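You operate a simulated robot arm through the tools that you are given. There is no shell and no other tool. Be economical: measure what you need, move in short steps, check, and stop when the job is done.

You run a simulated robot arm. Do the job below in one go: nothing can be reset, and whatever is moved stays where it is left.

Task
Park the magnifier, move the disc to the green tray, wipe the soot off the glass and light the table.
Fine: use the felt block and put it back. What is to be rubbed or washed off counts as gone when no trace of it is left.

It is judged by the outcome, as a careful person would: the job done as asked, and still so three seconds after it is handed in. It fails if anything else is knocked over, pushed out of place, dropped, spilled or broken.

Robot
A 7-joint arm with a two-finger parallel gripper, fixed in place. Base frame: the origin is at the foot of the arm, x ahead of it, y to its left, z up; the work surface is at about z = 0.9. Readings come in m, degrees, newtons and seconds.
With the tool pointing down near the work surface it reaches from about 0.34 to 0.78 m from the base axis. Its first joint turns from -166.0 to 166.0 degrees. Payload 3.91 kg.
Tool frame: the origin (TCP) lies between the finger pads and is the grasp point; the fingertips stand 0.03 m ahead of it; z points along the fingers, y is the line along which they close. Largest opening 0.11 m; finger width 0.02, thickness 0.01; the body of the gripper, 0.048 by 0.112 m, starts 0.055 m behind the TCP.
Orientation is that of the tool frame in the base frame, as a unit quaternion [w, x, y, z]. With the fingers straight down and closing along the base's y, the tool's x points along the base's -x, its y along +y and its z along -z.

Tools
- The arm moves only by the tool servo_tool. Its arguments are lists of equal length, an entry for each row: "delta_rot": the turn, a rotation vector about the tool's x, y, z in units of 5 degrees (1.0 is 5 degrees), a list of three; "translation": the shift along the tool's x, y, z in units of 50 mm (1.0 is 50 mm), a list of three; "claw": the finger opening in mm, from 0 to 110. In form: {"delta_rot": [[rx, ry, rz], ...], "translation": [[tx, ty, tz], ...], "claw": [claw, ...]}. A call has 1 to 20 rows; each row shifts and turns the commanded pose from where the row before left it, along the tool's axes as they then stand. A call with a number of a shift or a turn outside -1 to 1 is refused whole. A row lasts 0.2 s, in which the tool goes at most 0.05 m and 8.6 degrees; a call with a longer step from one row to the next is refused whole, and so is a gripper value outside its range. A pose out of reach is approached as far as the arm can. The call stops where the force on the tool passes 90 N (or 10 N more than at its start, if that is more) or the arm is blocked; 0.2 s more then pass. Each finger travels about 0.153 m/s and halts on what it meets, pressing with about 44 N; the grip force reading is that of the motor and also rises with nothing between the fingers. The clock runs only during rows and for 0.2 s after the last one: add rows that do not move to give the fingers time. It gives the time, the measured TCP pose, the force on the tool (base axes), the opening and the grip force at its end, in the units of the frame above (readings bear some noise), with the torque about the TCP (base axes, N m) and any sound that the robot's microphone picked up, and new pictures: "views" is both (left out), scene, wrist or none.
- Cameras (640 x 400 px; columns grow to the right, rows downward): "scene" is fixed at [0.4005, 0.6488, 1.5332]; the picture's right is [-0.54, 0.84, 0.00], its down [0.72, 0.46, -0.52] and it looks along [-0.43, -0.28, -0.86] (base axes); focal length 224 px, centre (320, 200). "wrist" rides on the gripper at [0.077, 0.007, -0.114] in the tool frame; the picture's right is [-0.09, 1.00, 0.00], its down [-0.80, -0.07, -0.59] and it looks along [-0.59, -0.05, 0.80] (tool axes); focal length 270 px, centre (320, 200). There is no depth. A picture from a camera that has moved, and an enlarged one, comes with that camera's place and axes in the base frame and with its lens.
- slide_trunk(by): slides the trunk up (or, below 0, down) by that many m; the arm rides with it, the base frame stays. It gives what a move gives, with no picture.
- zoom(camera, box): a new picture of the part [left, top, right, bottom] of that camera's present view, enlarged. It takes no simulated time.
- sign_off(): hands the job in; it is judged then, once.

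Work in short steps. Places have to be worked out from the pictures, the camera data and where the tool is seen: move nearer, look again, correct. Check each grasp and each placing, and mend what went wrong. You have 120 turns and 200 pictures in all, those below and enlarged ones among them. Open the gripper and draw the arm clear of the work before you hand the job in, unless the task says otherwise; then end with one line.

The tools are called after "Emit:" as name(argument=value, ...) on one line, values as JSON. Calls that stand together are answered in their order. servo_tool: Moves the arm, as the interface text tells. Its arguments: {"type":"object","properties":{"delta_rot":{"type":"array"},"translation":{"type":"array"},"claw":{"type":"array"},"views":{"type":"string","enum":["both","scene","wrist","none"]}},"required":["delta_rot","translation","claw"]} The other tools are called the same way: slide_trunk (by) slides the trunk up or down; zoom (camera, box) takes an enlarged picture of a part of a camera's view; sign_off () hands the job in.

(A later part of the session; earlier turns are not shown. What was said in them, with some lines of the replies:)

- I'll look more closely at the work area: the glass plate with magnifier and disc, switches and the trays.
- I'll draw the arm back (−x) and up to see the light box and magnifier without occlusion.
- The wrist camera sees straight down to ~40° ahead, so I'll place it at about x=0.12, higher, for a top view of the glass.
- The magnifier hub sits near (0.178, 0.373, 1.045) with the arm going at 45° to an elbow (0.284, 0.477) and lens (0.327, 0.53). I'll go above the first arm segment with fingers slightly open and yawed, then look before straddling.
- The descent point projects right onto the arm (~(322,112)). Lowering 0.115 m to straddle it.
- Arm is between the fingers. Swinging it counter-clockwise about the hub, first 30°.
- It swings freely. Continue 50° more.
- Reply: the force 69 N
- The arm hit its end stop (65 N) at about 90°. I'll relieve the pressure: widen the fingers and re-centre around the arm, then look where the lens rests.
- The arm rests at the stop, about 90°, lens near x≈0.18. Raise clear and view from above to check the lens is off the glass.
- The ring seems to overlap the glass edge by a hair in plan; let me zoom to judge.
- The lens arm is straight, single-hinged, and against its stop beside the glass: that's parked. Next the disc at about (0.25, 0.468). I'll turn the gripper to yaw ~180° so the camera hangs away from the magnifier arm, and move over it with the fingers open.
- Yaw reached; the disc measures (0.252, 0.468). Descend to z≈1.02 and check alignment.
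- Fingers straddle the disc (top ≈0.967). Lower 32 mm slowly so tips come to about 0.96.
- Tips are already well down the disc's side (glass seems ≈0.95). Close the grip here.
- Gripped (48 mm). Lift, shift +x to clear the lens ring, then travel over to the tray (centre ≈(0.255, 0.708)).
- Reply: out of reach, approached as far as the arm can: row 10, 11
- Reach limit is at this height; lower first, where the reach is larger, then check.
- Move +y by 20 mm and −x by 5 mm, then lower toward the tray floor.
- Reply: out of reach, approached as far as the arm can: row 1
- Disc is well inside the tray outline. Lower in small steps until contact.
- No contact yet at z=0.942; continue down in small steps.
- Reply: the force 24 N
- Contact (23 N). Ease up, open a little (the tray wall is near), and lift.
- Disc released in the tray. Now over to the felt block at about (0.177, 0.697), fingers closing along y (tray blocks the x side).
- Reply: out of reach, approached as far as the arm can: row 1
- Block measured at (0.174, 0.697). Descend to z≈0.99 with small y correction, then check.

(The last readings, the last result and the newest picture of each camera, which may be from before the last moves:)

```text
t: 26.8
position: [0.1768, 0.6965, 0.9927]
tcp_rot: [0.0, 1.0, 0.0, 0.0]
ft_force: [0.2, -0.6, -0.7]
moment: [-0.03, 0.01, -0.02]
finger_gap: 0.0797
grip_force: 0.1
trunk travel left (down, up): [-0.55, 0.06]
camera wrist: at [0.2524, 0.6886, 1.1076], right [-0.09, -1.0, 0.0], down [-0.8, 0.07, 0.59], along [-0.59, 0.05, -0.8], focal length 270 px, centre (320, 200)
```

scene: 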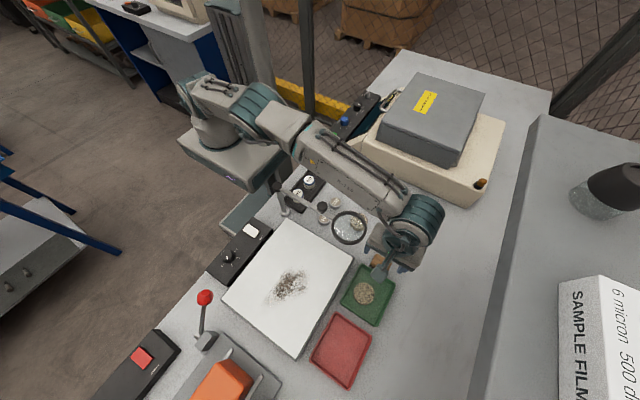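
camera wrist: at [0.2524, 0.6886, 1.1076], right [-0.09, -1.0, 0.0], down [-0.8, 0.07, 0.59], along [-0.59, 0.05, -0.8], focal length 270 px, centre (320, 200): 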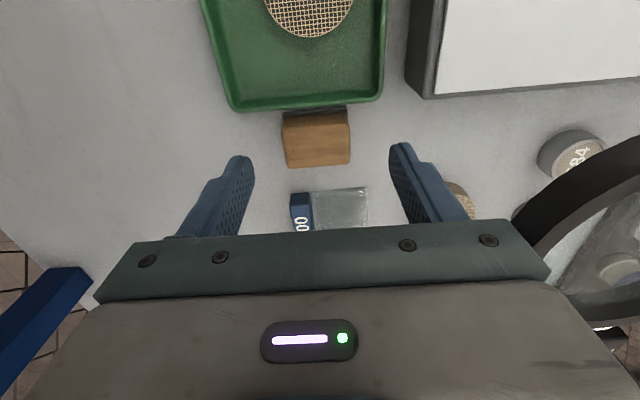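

Lens ring edge is at y≈0.630, gripper body edge would be ≈0.642 – narrow but clear. Centre on the block (0.174, 0.698) and lower to z≈0.95.

Emit:
servo_tool(delta_rot=[[0, 0, 0], [0, 0, 0], [0, 0, 0]], translation=[[-0.05, -0.04, 0.1], [0, 0, 0.4], [0, 0, 0.36]], claw=[80, 75, 70])

Emit:
zoom(camera="wrist", box=[160, 60, 480, 240])

```text
t: 27.6
position: [0.1745, 0.6987, 0.9526]
tcp_rot: [0.0, 1.0, 0.0, -0.001]
ft_force: [0.4, -0.8, 0.2]
moment: [-0.06, 0.0, -0.02]
finger_gap: 0.0696
grip_force: 0.0
trunk travel left (down, up): [-0.55, 0.06]
camera wrist: at [0.2501, 0.6904, 1.0662], right [-0.09, -1.0, 0.0], down [-0.8, 0.07, 0.59], along [-0.59, 0.05, -0.8], focal length 270 px, centre (320, 200)
```

scene: 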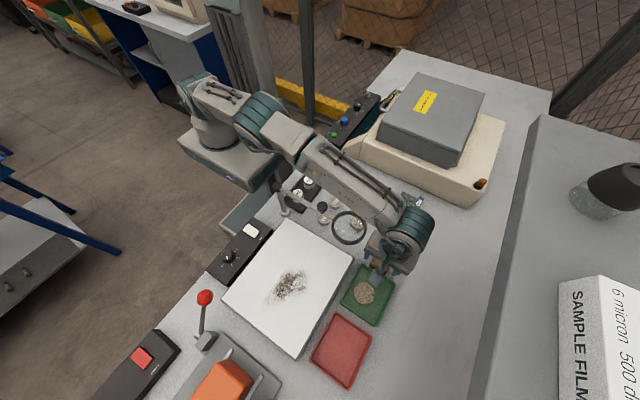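
wrist: 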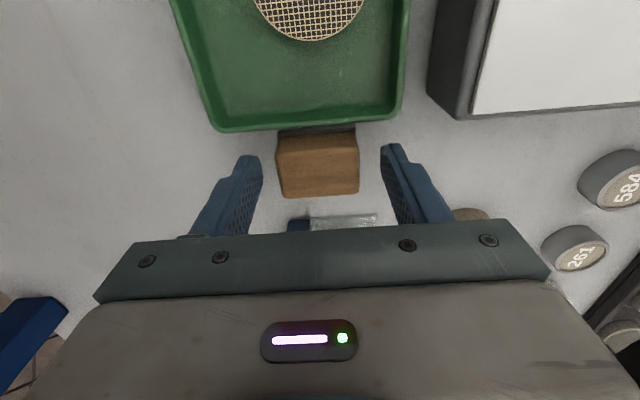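

```text
2.00 times, centred on (320, 150) of wrist
camera zoom: at [0.2501, 0.6904, 1.0662], right [-0.09, -1.0, 0.0], down [-0.8, 0.07, 0.59], along [-0.59, 0.05, -0.8], focal length 541 px, centre (320, 300)
```

zoom: 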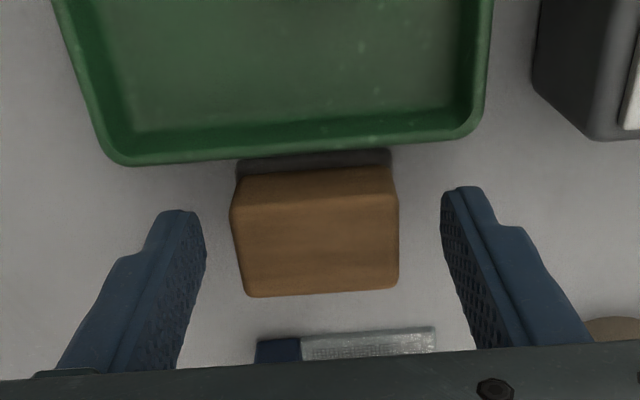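

Wood-backed felt block is centred between the fingers. Lower 8 mm more and close.

Emit:
servo_tool(delta_rot=[[0, 0, 0], [0, 0, 0], [0, 0, 0], [0, 0, 0], [0, 0, 0]], translation=[[0, 0, 0.08], [0, 0, 0.08], [0, 0, 0], [0, 0, 0], [0, 0, 0]], claw=[70, 60, 45, 35, 35], views="wrist")

```text
t: 28.8
position: [0.1738, 0.6994, 0.9434]
tcp_rot: [0.0, 1.0, 0.0, -0.001]
ft_force: [-0.5, 0.0, 0.6]
moment: [0.06, 0.0, 0.02]
finger_gap: 0.0468
grip_force: 44.0
trunk travel left (down, up): [-0.55, 0.06]
camera wrist: at [0.2496, 0.6912, 1.0584], right [-0.09, -1.0, 0.0], down [-0.8, 0.07, 0.59], along [-0.59, 0.05, -0.8], focal length 270 px, centre (320, 200)
```

wrist: 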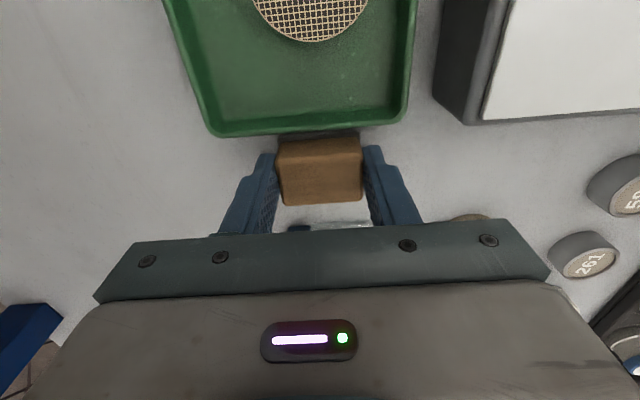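

Felt block gripped (47 mm) at (0.1738, 0.6994, 0.9434). Lift, go +x past the lens, then toward the soot.

Emit:
servo_tool(delta_rot=[[0, 0, 0], [0, 0, 0], [0, 0, 0], [0, 0, 0], [0, 0, 0], [0, 0, 0], [0, 0, 0], [0, 0, 0]], translation=[[0, 0, -0.5], [0, 0, -0.7], [0, 0, -0.5], [0.7, 0, 0], [0.7, 0.3, 0], [0.7, 0.8, 0], [0.3, 0.8, 0], [0.1, 0.4, 0]], claw=[35, 35, 35, 35, 35, 35, 35, 35])

Emit:
zoom(camera="scene", box=[230, 240, 390, 340])

```text
refused: row 6 steps farther than a row can; nothing moved
```

```text
4.00 times, centred on (310, 290) of scene
camera zoom: at [0.4005, 0.6488, 1.5332], right [-0.54, 0.84, 0.0], down [0.72, 0.46, -0.52], along [-0.43, -0.28, -0.86], focal length 897 px, centre (360, -160)
```

zoom: 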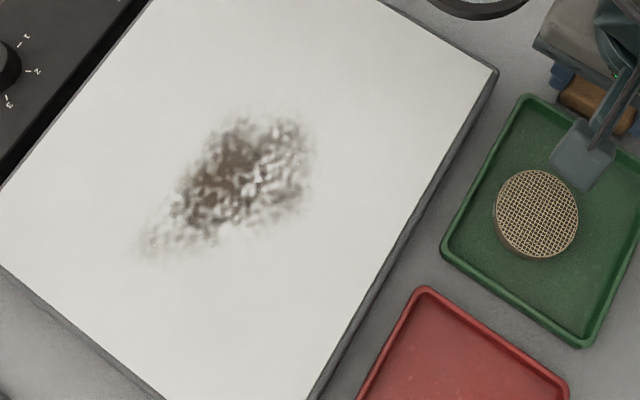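

Soot covers about x 0.30–0.42, y 0.495–0.58. Lift the block and bring it to the start of the wipe, with shorter steps.

Emit:
servo_tool(delta_rot=[[0, 0, 0], [0, 0, 0], [0, 0, 0], [0, 0, 0], [0, 0, 0], [0, 0, 0], [0, 0, 0], [0, 0, 0], [0, 0, 0]], translation=[[0, 0, -0.5], [0, 0, -0.7], [0, 0, -0.5], [0.7, 0, 0], [0.7, 0.3, 0], [0.6, 0.6, 0], [0.3, 0.8, 0], [0.1, 0.6, 0], [0, 0, 0]], claw=[35, 35, 35, 35, 35, 35, 35, 35, 35])

```text
t: 30.8
position: [0.2953, 0.586, 1.0274]
tcp_rot: [0.0, 1.0, 0.001, -0.001]
ft_force: [-0.2, 0.0, 0.2]
moment: [0.0, 0.03, 0.0]
finger_gap: 0.0465
grip_force: 43.6
trunk travel left (down, up): [-0.55, 0.06]
camera wrist: at [0.3698, 0.5783, 1.1426], right [-0.09, -1.0, 0.0], down [-0.8, 0.07, 0.59], along [-0.59, 0.05, -0.8], focal length 270 px, centre (320, 200)
```

scene: 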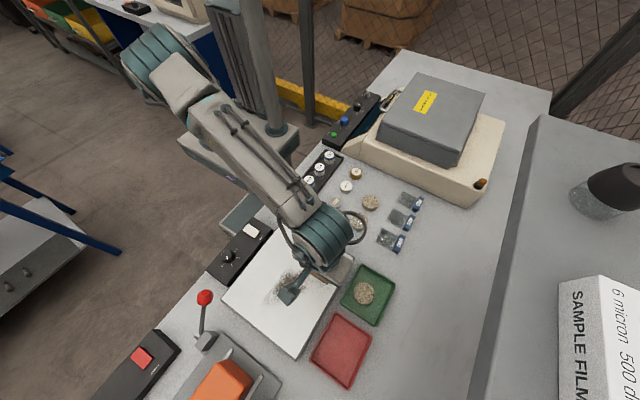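
wrist: 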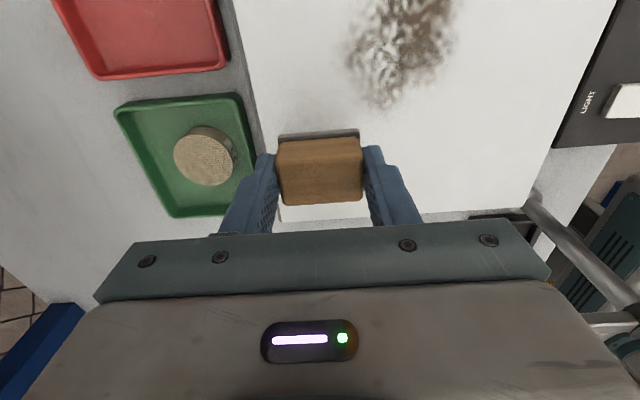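

Lower to near the glass and find contact.

Emit:
servo_tool(delta_rot=[[0, 0, 0], [0, 0, 0], [0, 0, 0], [0, 0, 0]], translation=[[0, 0, 0.3], [0, 0, 0.25], [0, 0, 0.1], [0, 0, 0]], claw=[35, 35, 35, 35], views="none")

```text
t: 31.8
position: [0.294, 0.5846, 0.9948]
tcp_rot: [-0.001, 1.0, 0.0, 0.0]
ft_force: [0.7, -0.4, -0.2]
moment: [0.02, -0.01, 0.0]
finger_gap: 0.0466
grip_force: 44.2
trunk travel left (down, up): [-0.55, 0.06]
```

Emit:
servo_tool(delta_rot=[[0, 0, 0], [0, 0, 0], [0, 0, 0]], translation=[[0, 0, 0.06], [0, 0, 0.04], [0, 0, 0]], claw=[35, 35, 35], views="none")

```text
t: 32.6
position: [0.2939, 0.5845, 0.9942]
tcp_rot: [-0.003, 1.0, 0.0, 0.001]
ft_force: [3.4, 6.7, 23.1]
moment: [-0.16, 0.04, 0.02]
finger_gap: 0.0468
grip_force: 43.9
trunk travel left (down, up): [-0.55, 0.06]
```

Contact with 23 N. Ease slightly and make the first strokes along x (at y≈0.585, 0.563).

Emit:
servo_tool(delta_rot=[[0, 0, 0], [0, 0, 0], [0, 0, 0], [0, 0, 0], [0, 0, 0], [0, 0, 0], [0, 0, 0], [0, 0, 0], [0, 0, 0], [0, 0, 0], [0, 0, 0], [0, 0, 0], [0, 0, 0], [0, 0, 0], [0, 0, 0], [0, 0, 0], [0, 0, 0], [0, 0, 0]], translation=[[0, 0, -0.03], [0.39, 0, 0], [0.39, 0, 0], [0.39, 0, 0], [0.39, 0, 0], [0.39, 0, 0], [0.39, 0, 0], [0.39, 0, 0], [0, 0.22, 0], [0, 0.22, 0], [-0.39, 0, 0], [-0.39, 0, 0], [-0.39, 0, 0], [-0.39, 0, 0], [-0.39, 0, 0], [-0.39, 0, 0], [-0.39, 0, 0], [0, 0.4, 0]], claw=[35, 35, 35, 35, 35, 35, 35, 35, 35, 35, 35, 35, 35, 35, 35, 35, 35, 35])

```text
t: 36.4
position: [0.2912, 0.5417, 0.994]
tcp_rot: [-0.001, 1.0, 0.001, -0.001]
ft_force: [-4.5, 0.3, 18.1]
moment: [-0.02, 0.16, 0.05]
finger_gap: 0.0468
grip_force: 44.1
trunk travel left (down, up): [-0.55, 0.06]
camera wrist: at [0.3672, 0.5327, 1.1076], right [-0.09, -1.0, 0.0], down [-0.8, 0.07, 0.6], along [-0.59, 0.05, -0.8], focal length 270 px, centre (320, 200)
```

scene: 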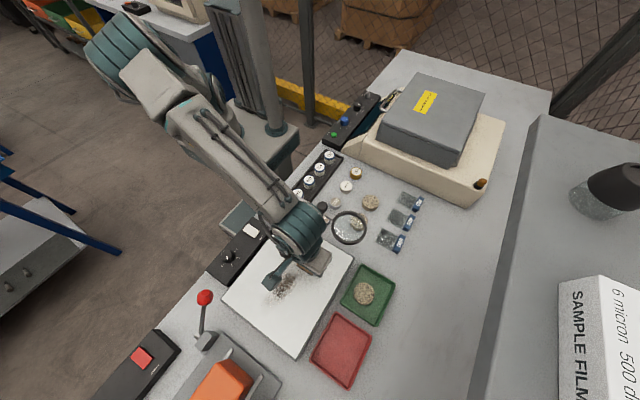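
wrist: 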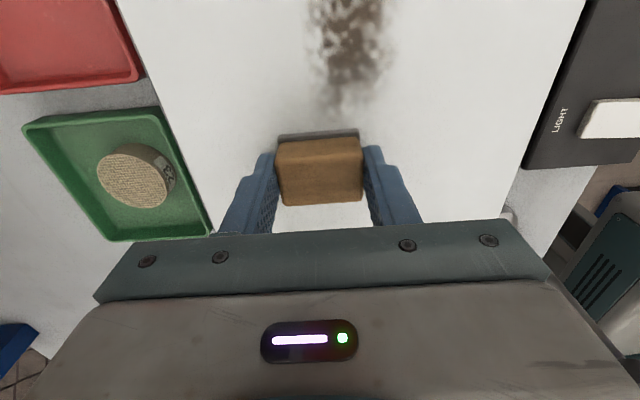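

Wiping works: the part covered is clean. Continue with strokes at y≈0.542, 0.522.

Emit:
servo_tool(delta_rot=[[0, 0, 0], [0, 0, 0], [0, 0, 0], [0, 0, 0], [0, 0, 0], [0, 0, 0], [0, 0, 0], [0, 0, 0], [0, 0, 0], [0, 0, 0], [0, 0, 0], [0, 0, 0], [0, 0, 0], [0, 0, 0], [0, 0, 0], [0, 0, 0]], translation=[[0.4, 0, 0], [0.4, 0, 0], [0.4, 0, 0], [0.4, 0, 0], [0.4, 0, 0], [0.4, 0, 0], [0.4, 0, 0], [0, 0.4, 0], [-0.4, 0, 0], [-0.4, 0, 0], [-0.4, 0, 0], [-0.4, 0, 0], [-0.4, 0, 0], [-0.4, 0, 0], [-0.4, 0, 0], [0, 0.4, 0]], claw=[35, 35, 35, 35, 35, 35, 35, 35, 35, 35, 35, 35, 35, 35, 35, 35], views="wrist")

Emit:
servo_tool(delta_rot=[[0, 0, 0], [0, 0, 0], [0, 0, 0], [0, 0, 0], [0, 0, 0], [0, 0, 0], [0, 0, 0], [0, 0, 0], [0, 0, 0], [0, 0, 0], [0, 0, 0], [0, 0, 0], [0, 0, 0], [0, 0, 0], [0, 0, 0], [0, 0, 0]], translation=[[0.4, 0, 0], [0.4, 0, 0], [0.4, 0, 0], [0.4, 0, 0], [0.4, 0, 0], [0.4, 0, 0], [0.4, 0, 0], [0, 0.4, 0], [-0.4, 0, 0], [-0.4, 0, 0], [-0.4, 0, 0], [-0.4, 0, 0], [-0.4, 0, 0], [-0.4, 0, 0], [-0.4, 0, 0], [0, 0, -0.6]], claw=[35, 35, 35, 35, 35, 35, 35, 35, 35, 35, 35, 35, 35, 35, 35, 35])

```text
t: 39.8
position: [0.2911, 0.5009, 0.9919]
tcp_rot: [0.0, 1.0, 0.0, -0.001]
ft_force: [-3.7, 1.5, 19.9]
moment: [0.02, 0.11, 0.02]
finger_gap: 0.0467
grip_force: 44.3
trunk travel left (down, up): [-0.55, 0.06]
camera wrist: at [0.3665, 0.4932, 1.1073], right [-0.09, -1.0, 0.0], down [-0.8, 0.07, 0.6], along [-0.59, 0.05, -0.8], focal length 270 px, centre (320, 200)
```

wrist: 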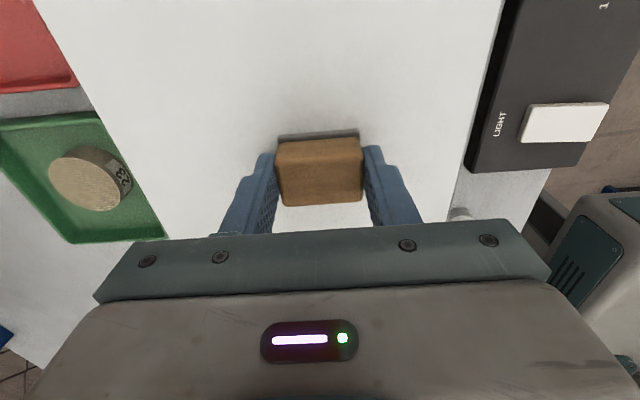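

```text
t: 43.2
position: [0.2943, 0.4827, 1.0212]
tcp_rot: [0.001, 1.0, 0.0, -0.001]
ft_force: [-0.3, -0.3, -0.4]
moment: [0.01, 0.0, -0.01]
finger_gap: 0.0466
grip_force: 44.5
trunk travel left (down, up): [-0.55, 0.06]
camera wrist: at [0.3693, 0.4747, 1.1358], right [-0.09, -1.0, 0.0], down [-0.8, 0.07, 0.6], along [-0.59, 0.05, -0.8], focal length 270 px, centre (320, 200)
```

scene: 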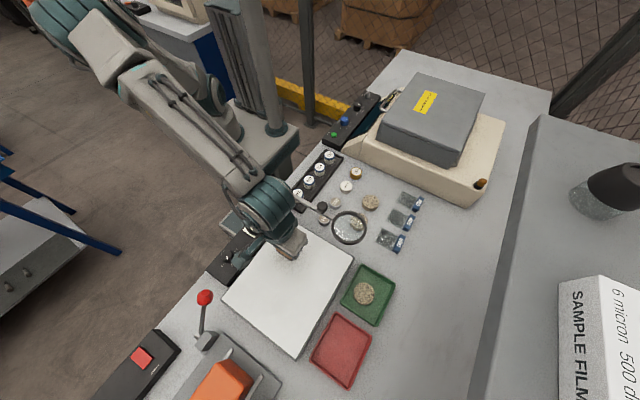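
wrist: 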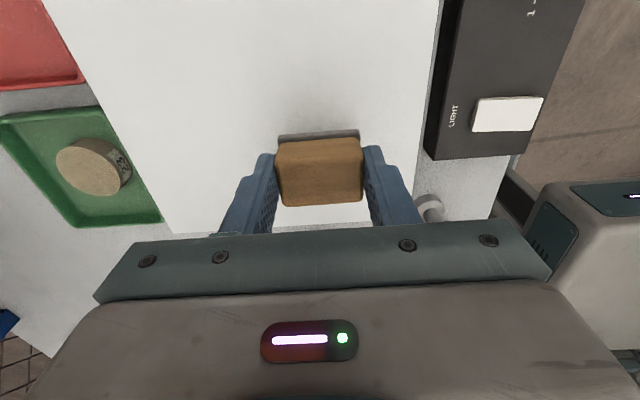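

The glass looks clean; inspect closely for traces.

Emit:
zoom(camera="scene", box=[220, 240, 360, 350])

Emit:
zoom(camera="wrist", box=[60, 0, 440, 235])

```text
3.64 times, centred on (290, 295) of scene
camera zoom: at [0.4005, 0.6488, 1.5332], right [-0.54, 0.84, 0.0], down [0.72, 0.46, -0.52], along [-0.43, -0.28, -0.86], focal length 815 px, centre (429, -146)
```

zoom: 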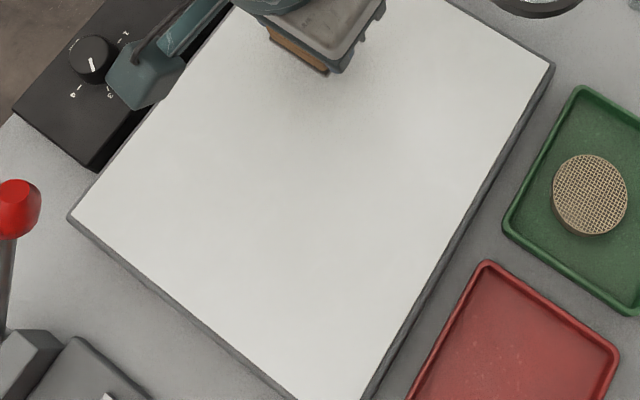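

```text
1.68 times, centred on (250, 118) of wrist
camera zoom: at [0.3693, 0.4747, 1.1358], right [-0.09, -1.0, 0.0], down [-0.8, 0.07, 0.6], along [-0.59, 0.05, -0.8], focal length 455 px, centre (438, 339)
```

zoom: 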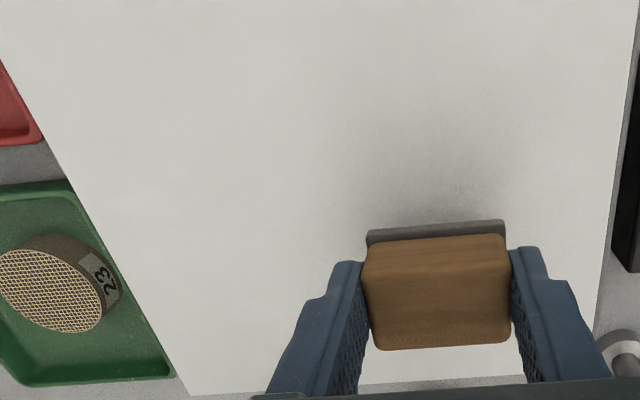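

Likely only the block's shadow. Move part of the way back and re-inspect the glass.

Emit:
servo_tool(delta_rot=[[0, 0, 0], [0, 0, 0], [0, 0, 0], [0, 0, 0], [0, 0, 0]], translation=[[0, -0.8, 0], [0, -0.8, 0], [0, -0.8, 0], [0, -0.8, 0], [0, -0.6, 0]], claw=[35, 35, 35, 35, 35])

Emit:
zoom(camera="scene", box=[220, 220, 360, 350])

Emit:
zoom(camera="wrist", box=[360, 0, 640, 200])

```text
t: 44.4
position: [0.2927, 0.672, 1.0214]
tcp_rot: [0.001, 1.0, 0.001, 0.0]
ft_force: [1.4, 0.3, -0.5]
moment: [0.0, 0.01, 0.03]
finger_gap: 0.0466
grip_force: 44.0
trunk travel left (down, up): [-0.55, 0.06]
camera wrist: at [0.3682, 0.6645, 1.1359], right [-0.09, -1.0, 0.0], down [-0.8, 0.07, 0.59], along [-0.59, 0.05, -0.8], focal length 270 px, centre (320, 200)
```

scene: 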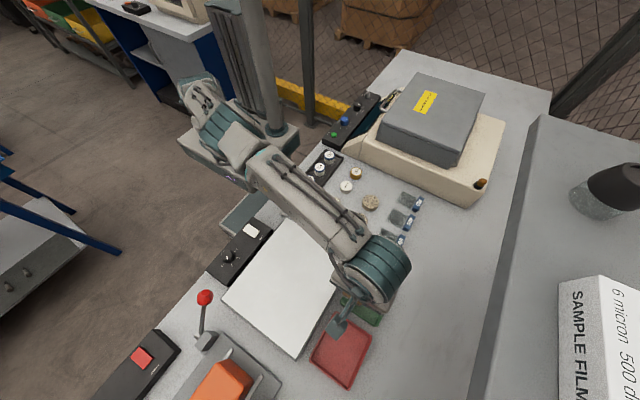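
wrist: 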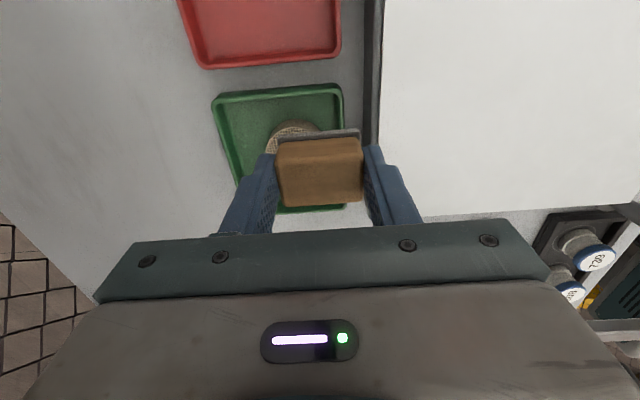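

```text
3.08 times, centred on (290, 285) of scene
camera zoom: at [0.4005, 0.6488, 1.5332], right [-0.54, 0.84, 0.0], down [0.72, 0.46, -0.52], along [-0.43, -0.28, -0.86], focal length 690 px, centre (412, -62)
```

zoom: 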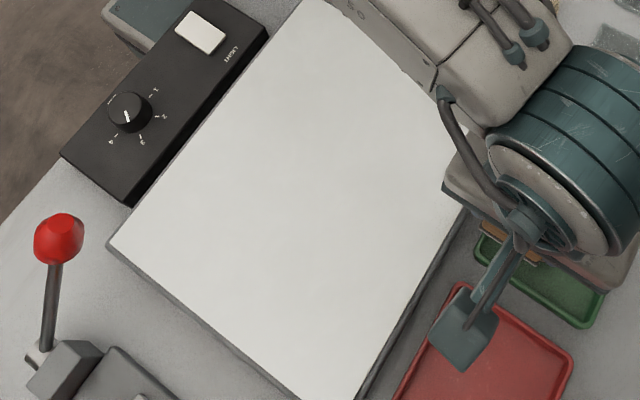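

```text
2.00 times, centred on (500, 100) of wrist
camera zoom: at [0.3682, 0.6645, 1.1359], right [-0.09, -1.0, 0.0], down [-0.8, 0.07, 0.59], along [-0.59, 0.05, -0.8], focal length 541 px, centre (-40, 400)
```

zoom: 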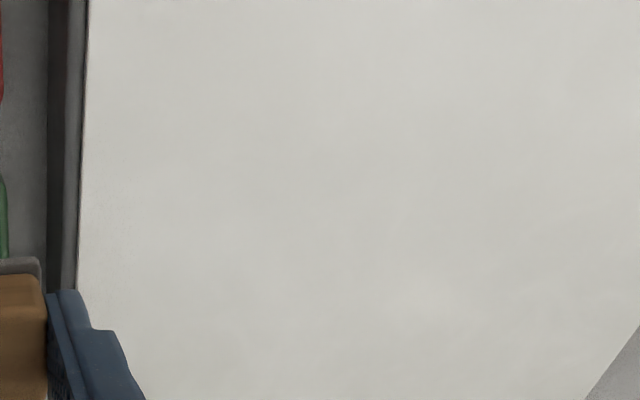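

Glass is clean. Return the block to its original spot, TCP (0.1738, 0.6994), first hovering.

Emit:
servo_tool(delta_rot=[[0, 0, 0], [0, 0, 0], [0, 0, 0], [0, 0, 0], [0, 0, 0]], translation=[[-0.6, -0.12, 0], [-0.6, -0.2, 0], [-0.6, -0.2, 0], [-0.58, -0.03, 0.1], [0, 0, 0.4]], claw=[35, 35, 35, 35, 35])

```text
t: 45.6
position: [0.175, 0.6992, 0.9973]
tcp_rot: [0.0, 1.0, 0.0, 0.0]
ft_force: [0.3, 0.7, -0.7]
moment: [-0.02, 0.02, 0.02]
finger_gap: 0.0466
grip_force: 44.5
trunk travel left (down, up): [-0.55, 0.06]
camera wrist: at [0.2504, 0.6913, 1.1115], right [-0.09, -1.0, 0.0], down [-0.8, 0.07, 0.59], along [-0.59, 0.05, -0.8], focal length 270 px, centre (320, 200)
```

scene: 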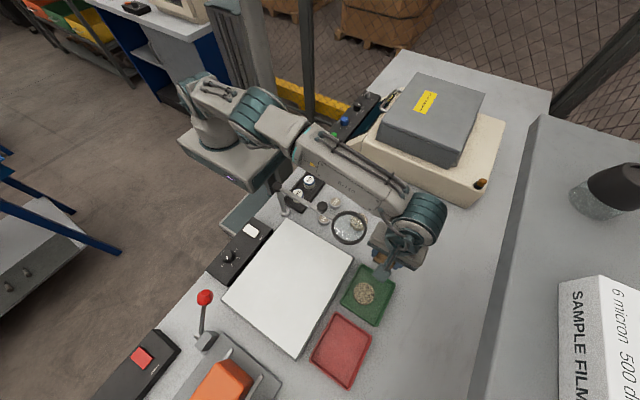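
wrist: 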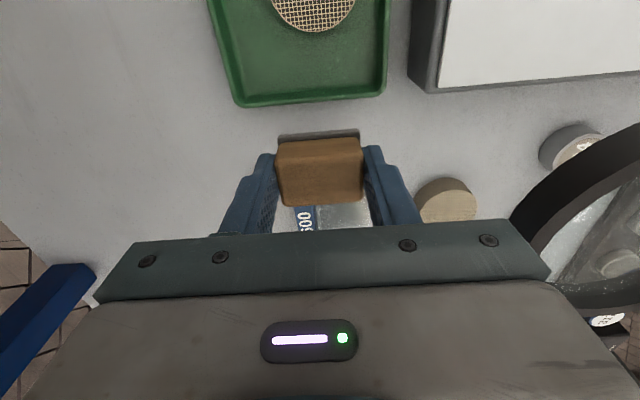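

Right above the original place. Lower 50 mm, then the last few mm slowly.

Emit:
servo_tool(delta_rot=[[0, 0, 0], [0, 0, 0], [0, 0, 0], [0, 0, 0]], translation=[[-0.02, 0, 0.4], [0, 0, 0.4], [0, 0, 0.18], [0, 0, 0.08]], claw=[35, 35, 35, 35], views="wrist")

```text
t: 46.6
position: [0.1749, 0.6988, 0.9423]
tcp_rot: [-0.001, 1.0, 0.0, 0.0]
ft_force: [-0.2, -0.3, -0.2]
moment: [0.01, 0.03, -0.01]
finger_gap: 0.0467
grip_force: 44.5
trunk travel left (down, up): [-0.55, 0.06]
camera wrist: at [0.2501, 0.6912, 1.058], right [-0.09, -1.0, 0.0], down [-0.8, 0.07, 0.59], along [-0.59, 0.05, -0.8], focal length 270 px, centre (320, 200)
```

wrist: 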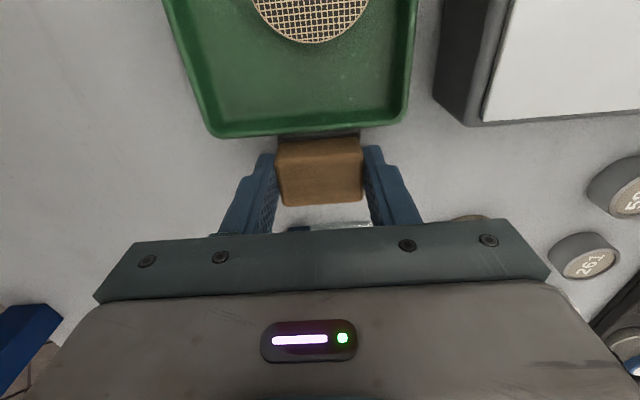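

View matches the original pick-up picture. Nudge down 2 mm, then open and rise.

Emit:
servo_tool(delta_rot=[[0, 0, 0], [0, 0, 0], [0, 0, 0], [0, 0, 0], [0, 0, 0]], translation=[[-0.01, 0, 0.03], [0, 0, 0], [0, 0, 0], [0, 0, 0], [0, 0, 0]], claw=[35, 46, 58, 65, 65], views="wrist")

```text
t: 47.8
position: [0.1736, 0.7002, 0.9412]
tcp_rot: [0.0, 1.0, 0.0, 0.0]
ft_force: [0.5, 0.8, 0.7]
moment: [0.02, 0.0, -0.01]
finger_gap: 0.0649
grip_force: 0.0
trunk travel left (down, up): [-0.55, 0.06]
camera wrist: at [0.2495, 0.6912, 1.0573], right [-0.09, -1.0, 0.0], down [-0.8, 0.07, 0.59], along [-0.59, 0.05, -0.8], focal length 270 px, centre (320, 200)
```

wrist: 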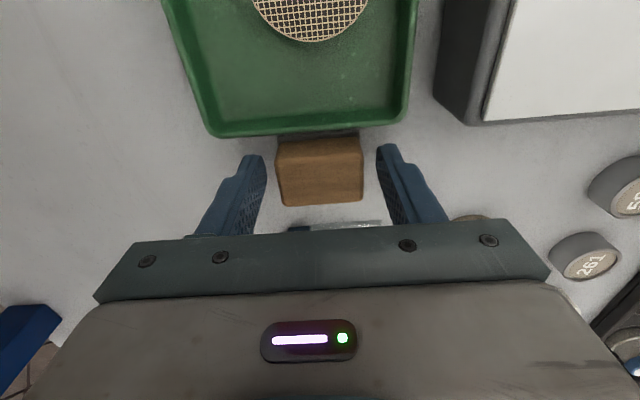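

Block is back. Rise clear, move +x past the lens, then toward the light switch near (0.29, 0.346), staying high.

Emit:
servo_tool(delta_rot=[[0, 0, 0], [0, 0, 0], [0, 0, 0], [0, 0, 0], [0, 0, 0], [0, 0, 0], [0, 0, 0], [0, 0, 0], [0, 0, 0], [0, 0, 0], [0, 0, 0], [0, 0, 0]], translation=[[0, 0, -0.5], [0, 0, -0.8], [0, 0, -0.8], [0.6, 0, 0], [0.7, 0.3, 0], [0.7, 0.6, -0.3], [0.2, 0.8, -0.5], [0.1, 0.8, -0.5], [0, 0.9, -0.4], [0, 0.9, 0], [0, 0.9, 0], [0, 0.8, 0]], claw=[65, 65, 65, 65, 50, 30, 0, 0, 0, 0, 0, 0])

Emit:
zoom(camera="scene", box=[200, 210, 290, 290])

```text
t: 50.4
position: [0.2881, 0.4001, 1.1346]
tcp_rot: [-0.001, 1.0, 0.0, 0.0]
ft_force: [0.3, -0.3, 0.2]
moment: [-0.01, 0.01, 0.01]
finger_gap: 0.0001
grip_force: 37.4
trunk travel left (down, up): [-0.55, 0.06]
camera wrist: at [0.3638, 0.391, 1.2498], right [-0.09, -1.0, 0.0], down [-0.8, 0.07, 0.59], along [-0.59, 0.05, -0.8], focal length 270 px, centre (320, 200)
```

scene: 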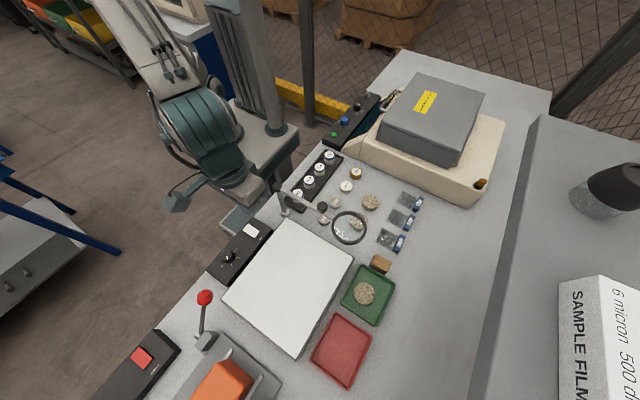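
wrist: 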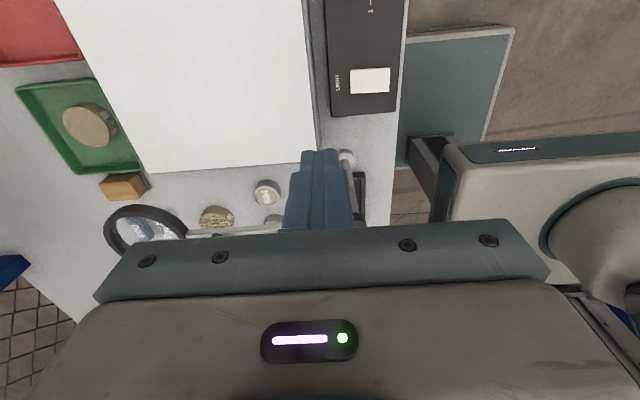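

```text
5.00 times, centred on (245, 250) of scene
camera zoom: at [0.4005, 0.6488, 1.5332], right [-0.54, 0.84, 0.0], down [0.72, 0.46, -0.52], along [-0.43, -0.28, -0.86], focal length 1121 px, centre (695, -50)
```

zoom: 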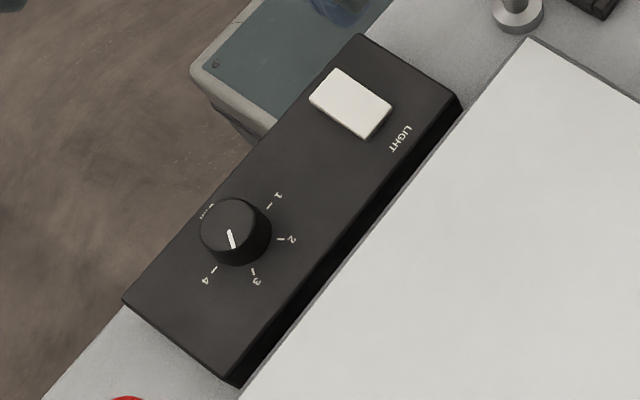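

Emit:
zoom(camera="wrist", box=[320, 40, 420, 120])

Emit:
zoom(camera="scene", box=[232, 216, 272, 246])

```text
5.00 times, centred on (370, 80) of wrist
camera zoom: at [0.3638, 0.391, 1.2498], right [-0.09, -1.0, 0.0], down [-0.8, 0.07, 0.59], along [-0.59, 0.05, -0.8], focal length 1351 px, centre (70, 800)
```

zoom: 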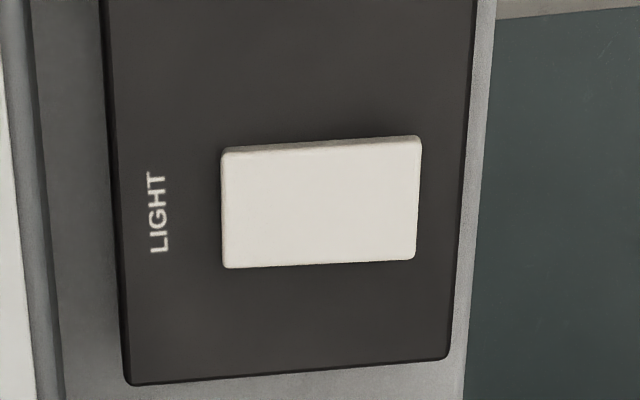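

```text
13.33 times, centred on (252, 231) of scene
camera zoom: at [0.4005, 0.6488, 1.5332], right [-0.54, 0.84, 0.0], down [0.72, 0.46, -0.52], along [-0.43, -0.28, -0.86], focal length 2990 px, centre (1227, -213)
```

zoom: 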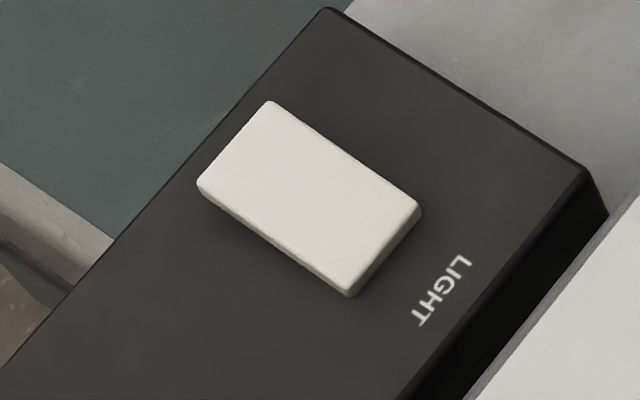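

The +y end (by the LIGHT label) looks raised. Move the closed fingers above it (0.292, 0.358) and descend to just above.

Emit:
servo_tool(delta_rot=[[0, 0, 0], [0, 0, 0], [0, 0, 0], [0, 0, 0], [0, 0, 0]], translation=[[0.08, 0.84, 0], [0, 0, 0.8], [0, 0, 0.8], [0, 0, 0.8], [0, 0, 0.3]], claw=[0, 0, 0, 0, 0])

Emit:
zoom(camera="wrist", box=[240, 80, 440, 220])

```text
t: 51.6
position: [0.2933, 0.3569, 0.9993]
tcp_rot: [-0.001, 1.0, 0.0, 0.0]
ft_force: [0.5, -0.1, 0.3]
moment: [-0.03, 0.0, 0.02]
finger_gap: 0.0
grip_force: 37.5
trunk travel left (down, up): [-0.55, 0.06]
camera wrist: at [0.3686, 0.3489, 1.1128], right [-0.09, -1.0, 0.0], down [-0.8, 0.07, 0.59], along [-0.59, 0.05, -0.8], focal length 270 px, centre (320, 200)
```

scene: 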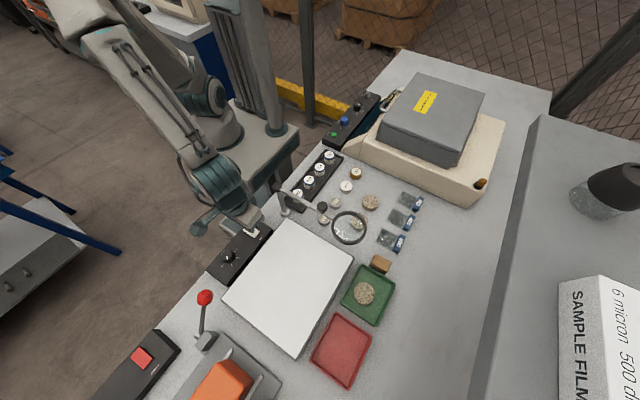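
wrist: 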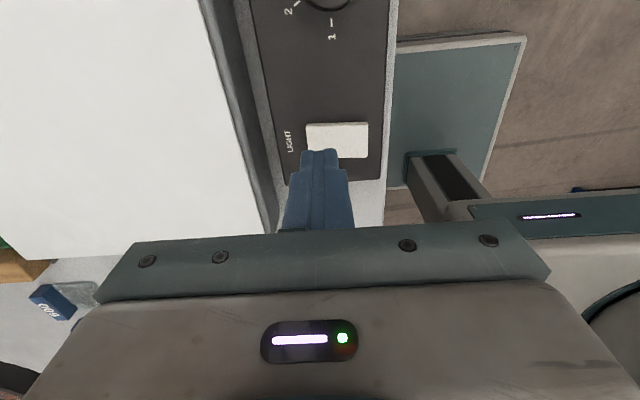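

```text
2.86 times, centred on (340, 150) of wrist
camera zoom: at [0.3686, 0.3489, 1.1128], right [-0.09, -1.0, 0.0], down [-0.8, 0.07, 0.59], along [-0.59, 0.05, -0.8], focal length 772 px, centre (263, 343)
```

zoom: 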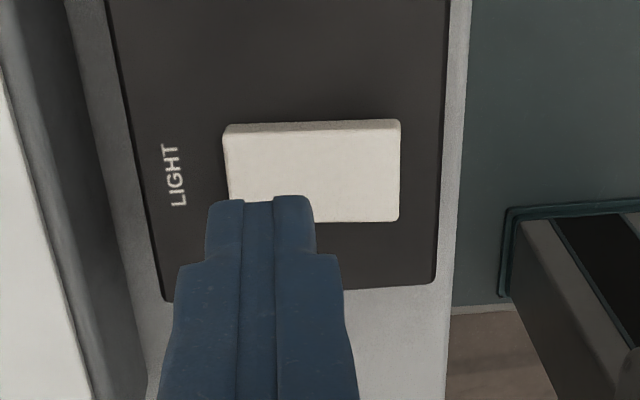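

Aligned with the rocker's label-side half. Press down in small steps.

Emit:
servo_tool(delta_rot=[[0, 0, 0], [0, 0, 0], [0, 0, 0]], translation=[[0, 0, 0.2], [0, 0, 0.12], [0, 0, 0]], claw=[0, 0, 0], views="none")

```text
t: 52.4
position: [0.2928, 0.3574, 0.9816]
tcp_rot: [-0.001, 1.0, 0.0, 0.0]
ft_force: [0.9, -0.2, -0.4]
moment: [0.0, 0.01, 0.0]
finger_gap: 0.0001
grip_force: 37.7
trunk travel left (down, up): [-0.55, 0.06]
```

Emit:
servo_tool(delta_rot=[[0, 0, 0], [0, 0, 0], [0, 0, 0]], translation=[[0, 0, 0.08], [0, 0, 0.08], [0, 0, 0]], claw=[0, 0, 0])

```text
t: 53.2
position: [0.2921, 0.3584, 0.9726]
tcp_rot: [0.0, 1.0, 0.0, 0.0]
ft_force: [0.4, -0.2, -0.9]
moment: [0.02, -0.01, 0.03]
finger_gap: 0.0001
grip_force: 37.6
trunk travel left (down, up): [-0.55, 0.06]
camera wrist: at [0.3681, 0.3496, 1.0879], right [-0.09, -1.0, 0.0], down [-0.8, 0.07, 0.59], along [-0.59, 0.05, -0.8], focal length 270 px, centre (320, 200)
```

scene: 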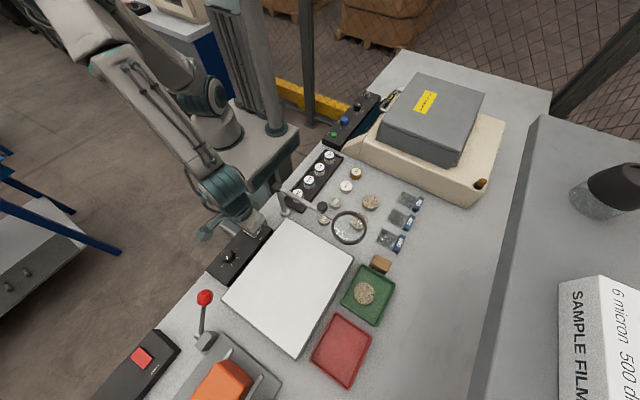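
wrist: 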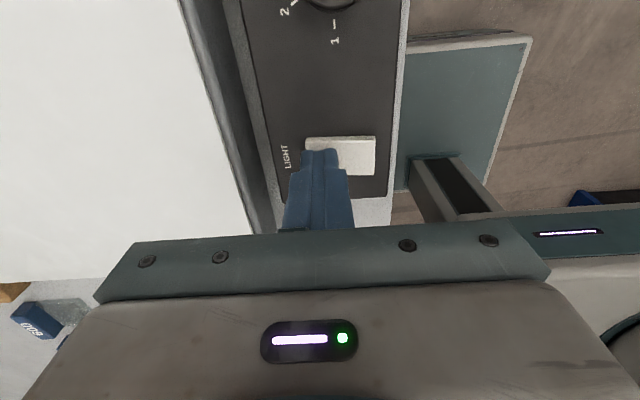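

Still no contact at tip z≈0.943; keep pressing in small steps.

Emit:
servo_tool(delta_rot=[[0, 0, 0], [0, 0, 0], [0, 0, 0], [0, 0, 0]], translation=[[0, 0, 0.06], [0, 0, 0.06], [0, 0, 0.06], [0, 0, 0]], claw=[0, 0, 0, 0])

```text
t: 54.2
position: [0.2919, 0.358, 0.9695]
tcp_rot: [-0.003, 1.0, -0.001, 0.004]
ft_force: [4.1, 2.0, 57.1]
moment: [-0.45, -0.03, 0.04]
finger_gap: 0.0
grip_force: 37.7
trunk travel left (down, up): [-0.55, 0.06]
camera wrist: at [0.3678, 0.3491, 1.0842], right [-0.09, -1.0, -0.01], down [-0.8, 0.07, 0.59], along [-0.59, 0.06, -0.81], focal length 270 px, centre (320, 200)
```

scene: 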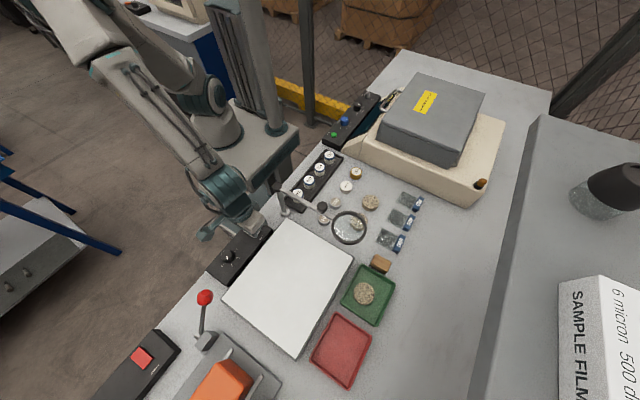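
wrist: 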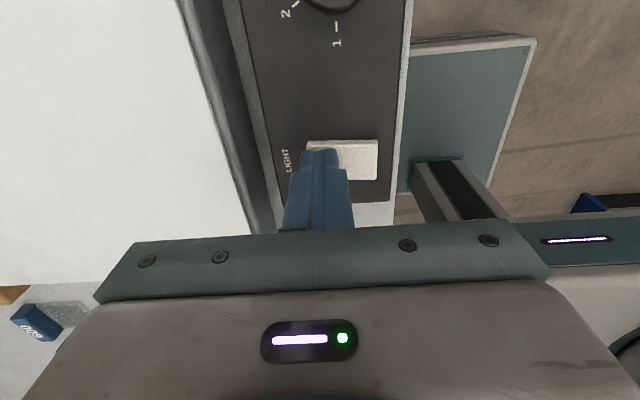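

Firm stop at 57 N with no apparent light: that end was likely already down. Release and look.

Emit:
servo_tool(delta_rot=[[0, 0, 0], [0, 0, 0], [0, 0, 0]], translation=[[0, 0, -0.4], [0, 0, -0.6], [0, 0, 0]], claw=[0, 0, 0])

Emit:
zoom(camera="wrist", box=[270, 80, 410, 180])

```text
t: 55.0
position: [0.2926, 0.3563, 1.0137]
tcp_rot: [0.0, 1.0, 0.0, -0.001]
ft_force: [-0.1, -0.1, -0.1]
moment: [-0.01, 0.0, 0.02]
finger_gap: 0.0003
grip_force: 37.8
trunk travel left (down, up): [-0.55, 0.06]
camera wrist: at [0.3677, 0.3485, 1.1289], right [-0.09, -1.0, 0.0], down [-0.8, 0.07, 0.6], along [-0.59, 0.05, -0.8], focal length 270 px, centre (320, 200)
```

scene: 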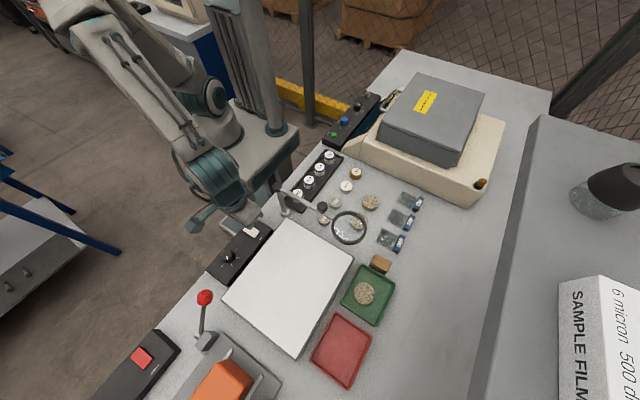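
wrist: 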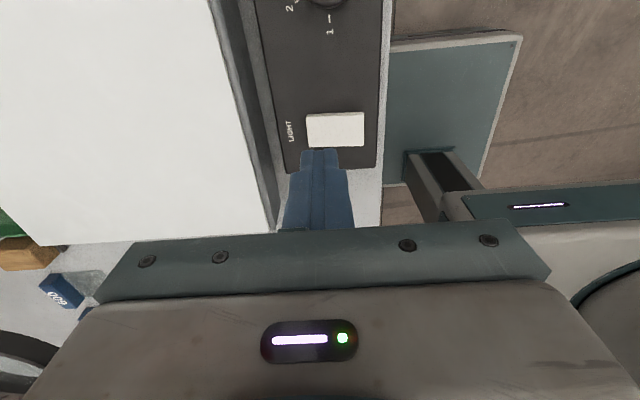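

```text
4.00 times, centred on (340, 130) of wrist
camera zoom: at [0.3677, 0.3485, 1.1289], right [-0.09, -1.0, 0.0], down [-0.8, 0.07, 0.6], along [-0.59, 0.05, -0.8], focal length 1081 px, centre (240, 480)
```

zoom: 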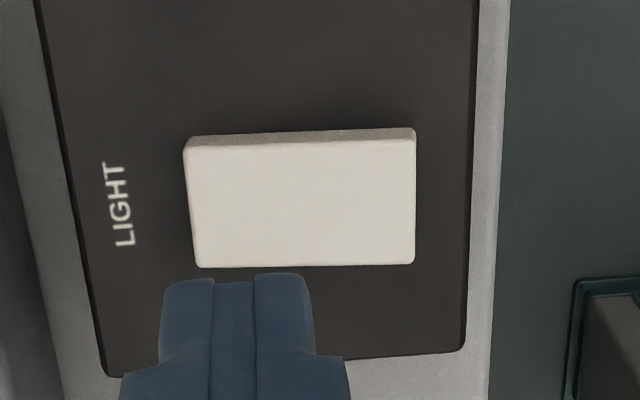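

Emit:
servo_tool(delta_rot=[[0, 0, 0], [0, 0, 0], [0, 0, 0]], translation=[[-0.8, 0, -0.8], [-0.8, 0, -0.8], [0, 0, 0]], claw=[0, 0, 0], views="none")

Emit:
zoom(camera="scene", box=[232, 216, 272, 246])

Emit:
zoom(camera="scene", box=[200, 210, 360, 350])

```text
refused: row 1 steps farther than a row can; nothing moved
```

```text
13.33 times, centred on (252, 231) of scene
camera zoom: at [0.4005, 0.6488, 1.5332], right [-0.54, 0.84, 0.0], down [0.72, 0.46, -0.52], along [-0.43, -0.28, -0.86], focal length 2990 px, centre (1227, -213)
```

zoom: 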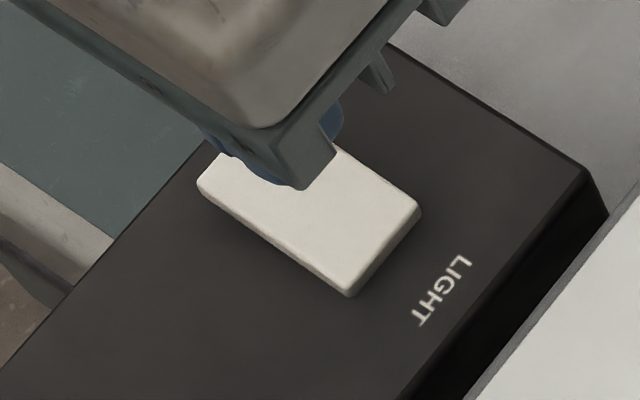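

```text
2.86 times, centred on (280, 280) of scene
camera zoom: at [0.4005, 0.6488, 1.5332], right [-0.54, 0.84, 0.0], down [0.72, 0.46, -0.52], along [-0.43, -0.28, -0.86], focal length 641 px, centre (434, -29)
```

zoom: 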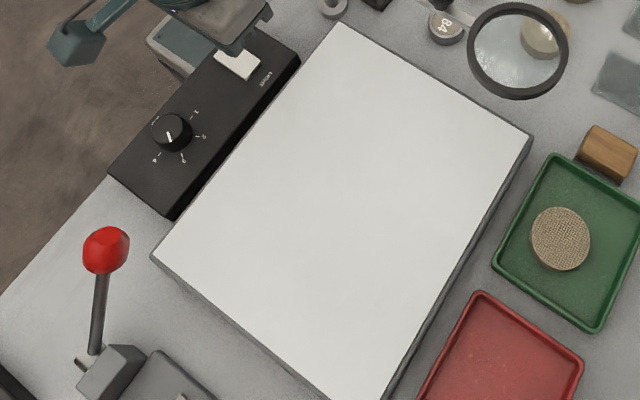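

Rocker unchanged, so the other (−y) end must be pressed: move to y≈0.330 and press.

Emit:
servo_tool(delta_rot=[[0, 0, 0], [0, 0, 0], [0, 0, 0], [0, 0, 0]], translation=[[0, 0.52, 0], [0, 0, 0.3], [0, 0, 0.36], [0, 0, 0.1]], claw=[0, 0, 0, 0], views="wrist")

```text
t: 56.0
position: [0.2924, 0.3325, 0.9773]
tcp_rot: [0.0, 1.0, 0.0, 0.0]
ft_force: [0.2, 0.2, 0.7]
moment: [0.01, 0.03, 0.01]
finger_gap: 0.0
grip_force: 37.1
trunk travel left (down, up): [-0.55, 0.06]
camera wrist: at [0.3685, 0.3234, 1.0913], right [-0.09, -1.0, 0.0], down [-0.8, 0.07, 0.59], along [-0.59, 0.05, -0.8], focal length 270 px, centre (320, 200)
```

wrist: 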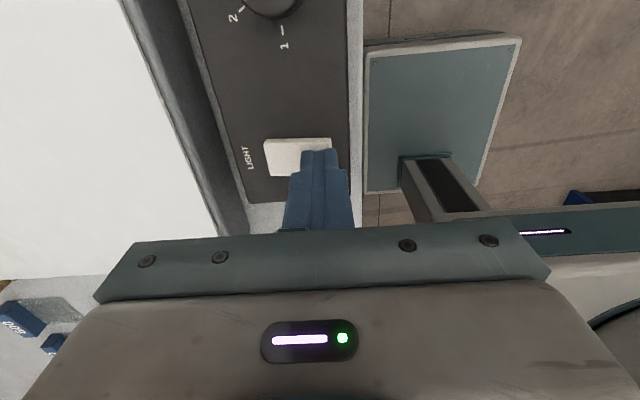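

Emit:
servo_tool(delta_rot=[[0, 0, 0], [0, 0, 0], [0, 0, 0], [0, 0, 0]], translation=[[0, 0, 0.06], [0, 0, 0.06], [0, 0, 0.06], [0, 0, 0]], claw=[0, 0, 0, 0])

```text
t: 57.0
position: [0.2931, 0.3302, 0.9697]
tcp_rot: [-0.002, 1.0, 0.0, 0.002]
ft_force: [-0.3, -5.6, 25.0]
moment: [0.13, 0.06, 0.02]
finger_gap: 0.0
grip_force: 38.4
trunk travel left (down, up): [-0.55, 0.06]
heard: click
camera wrist: at [0.3685, 0.3224, 1.084], right [-0.09, -1.0, 0.0], down [-0.8, 0.07, 0.59], along [-0.59, 0.05, -0.81], focal length 270 px, centre (320, 200)
```

scene: 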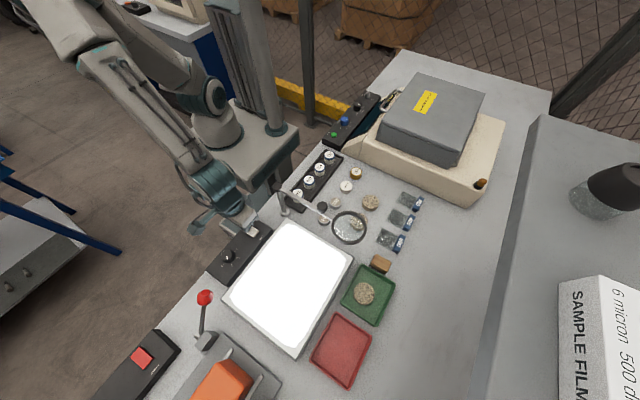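
wrist: 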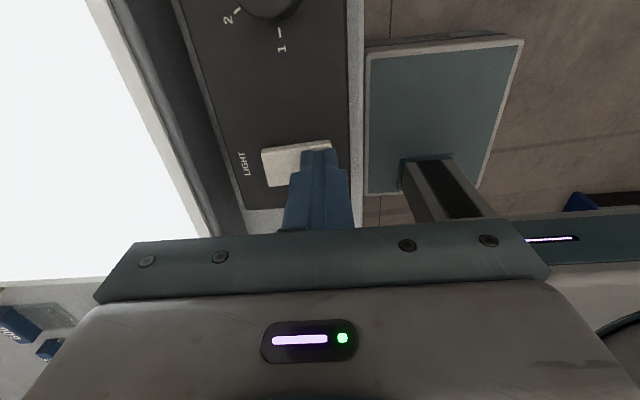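

A click and the table is lit. Rise clear and check that it stays lit and everything is in place.

Emit:
servo_tool(delta_rot=[[0, 0, 0], [0, 0, 0], [0, 0, 0], [0, 0, 0], [0, 0, 0], [0, 0, 0], [0, 0, 0]], translation=[[0, 0, -0.4], [0, 0, -0.8], [0, 0, -0.9], [0, 0, -0.9], [0, 0, -0.9], [0, 0, -0.9], [0, 0, 0]], claw=[0, 0, 0, 30, 60, 60, 60])

Emit:
zoom(camera="scene", box=[240, 160, 440, 310])

```text
t: 58.6
position: [0.2944, 0.3307, 1.2058]
tcp_rot: [0.0, 1.0, 0.0, 0.0]
ft_force: [0.5, 0.1, 0.3]
moment: [-0.05, 0.01, -0.01]
finger_gap: 0.06
grip_force: 0.1
trunk travel left (down, up): [-0.55, 0.06]
camera wrist: at [0.3697, 0.3225, 1.3215], right [-0.09, -1.0, 0.0], down [-0.8, 0.07, 0.6], along [-0.59, 0.05, -0.8], focal length 270 px, centre (320, 200)
```

scene: 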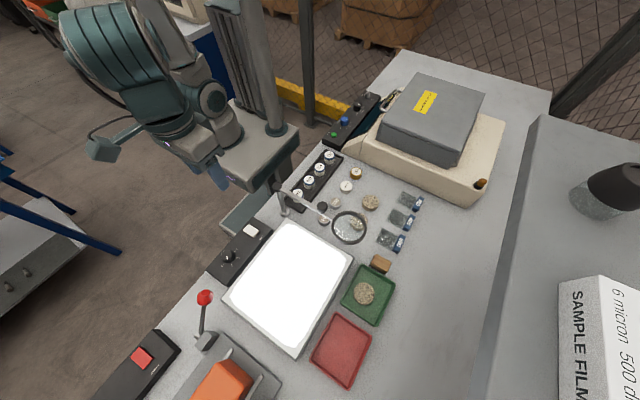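
wrist: 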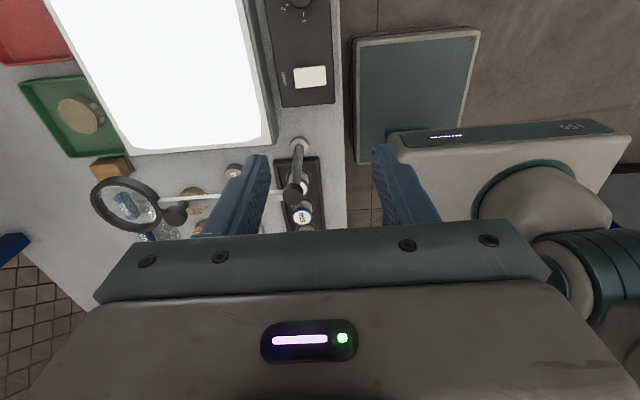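

```text
2.67 times, centred on (340, 235) of scene
camera zoom: at [0.4005, 0.6488, 1.5332], right [-0.54, 0.84, 0.0], down [0.72, 0.46, -0.52], along [-0.43, -0.28, -0.86], focal length 598 px, centre (267, 107)
```

zoom: 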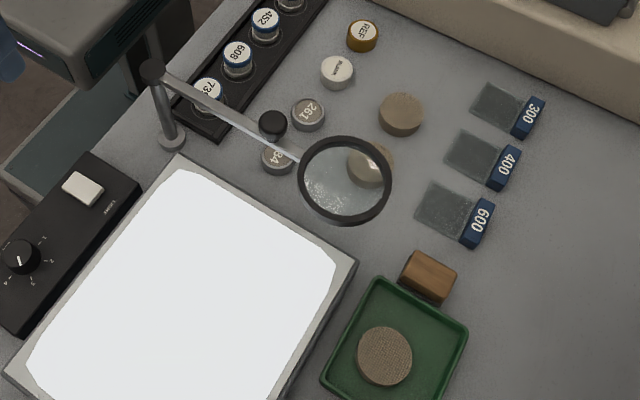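

Table lit, glass clean, disc in the green tray, felt block back, magnifier against its stop beside the glass, arm clear with the gripper open. Handing in.

Emit:
sign_off()

```text
The job is handed in.
```

I finished all four parts and handed the job in: the magnifier is parked, the disc is in the green tray, the soot is wiped off, and the light table is on. The felt block is back in its place. At its stop, the edge of the magnifier's ring overhangs the frame of the light table by about 2 cm, but the centre of the lens is clear of it.
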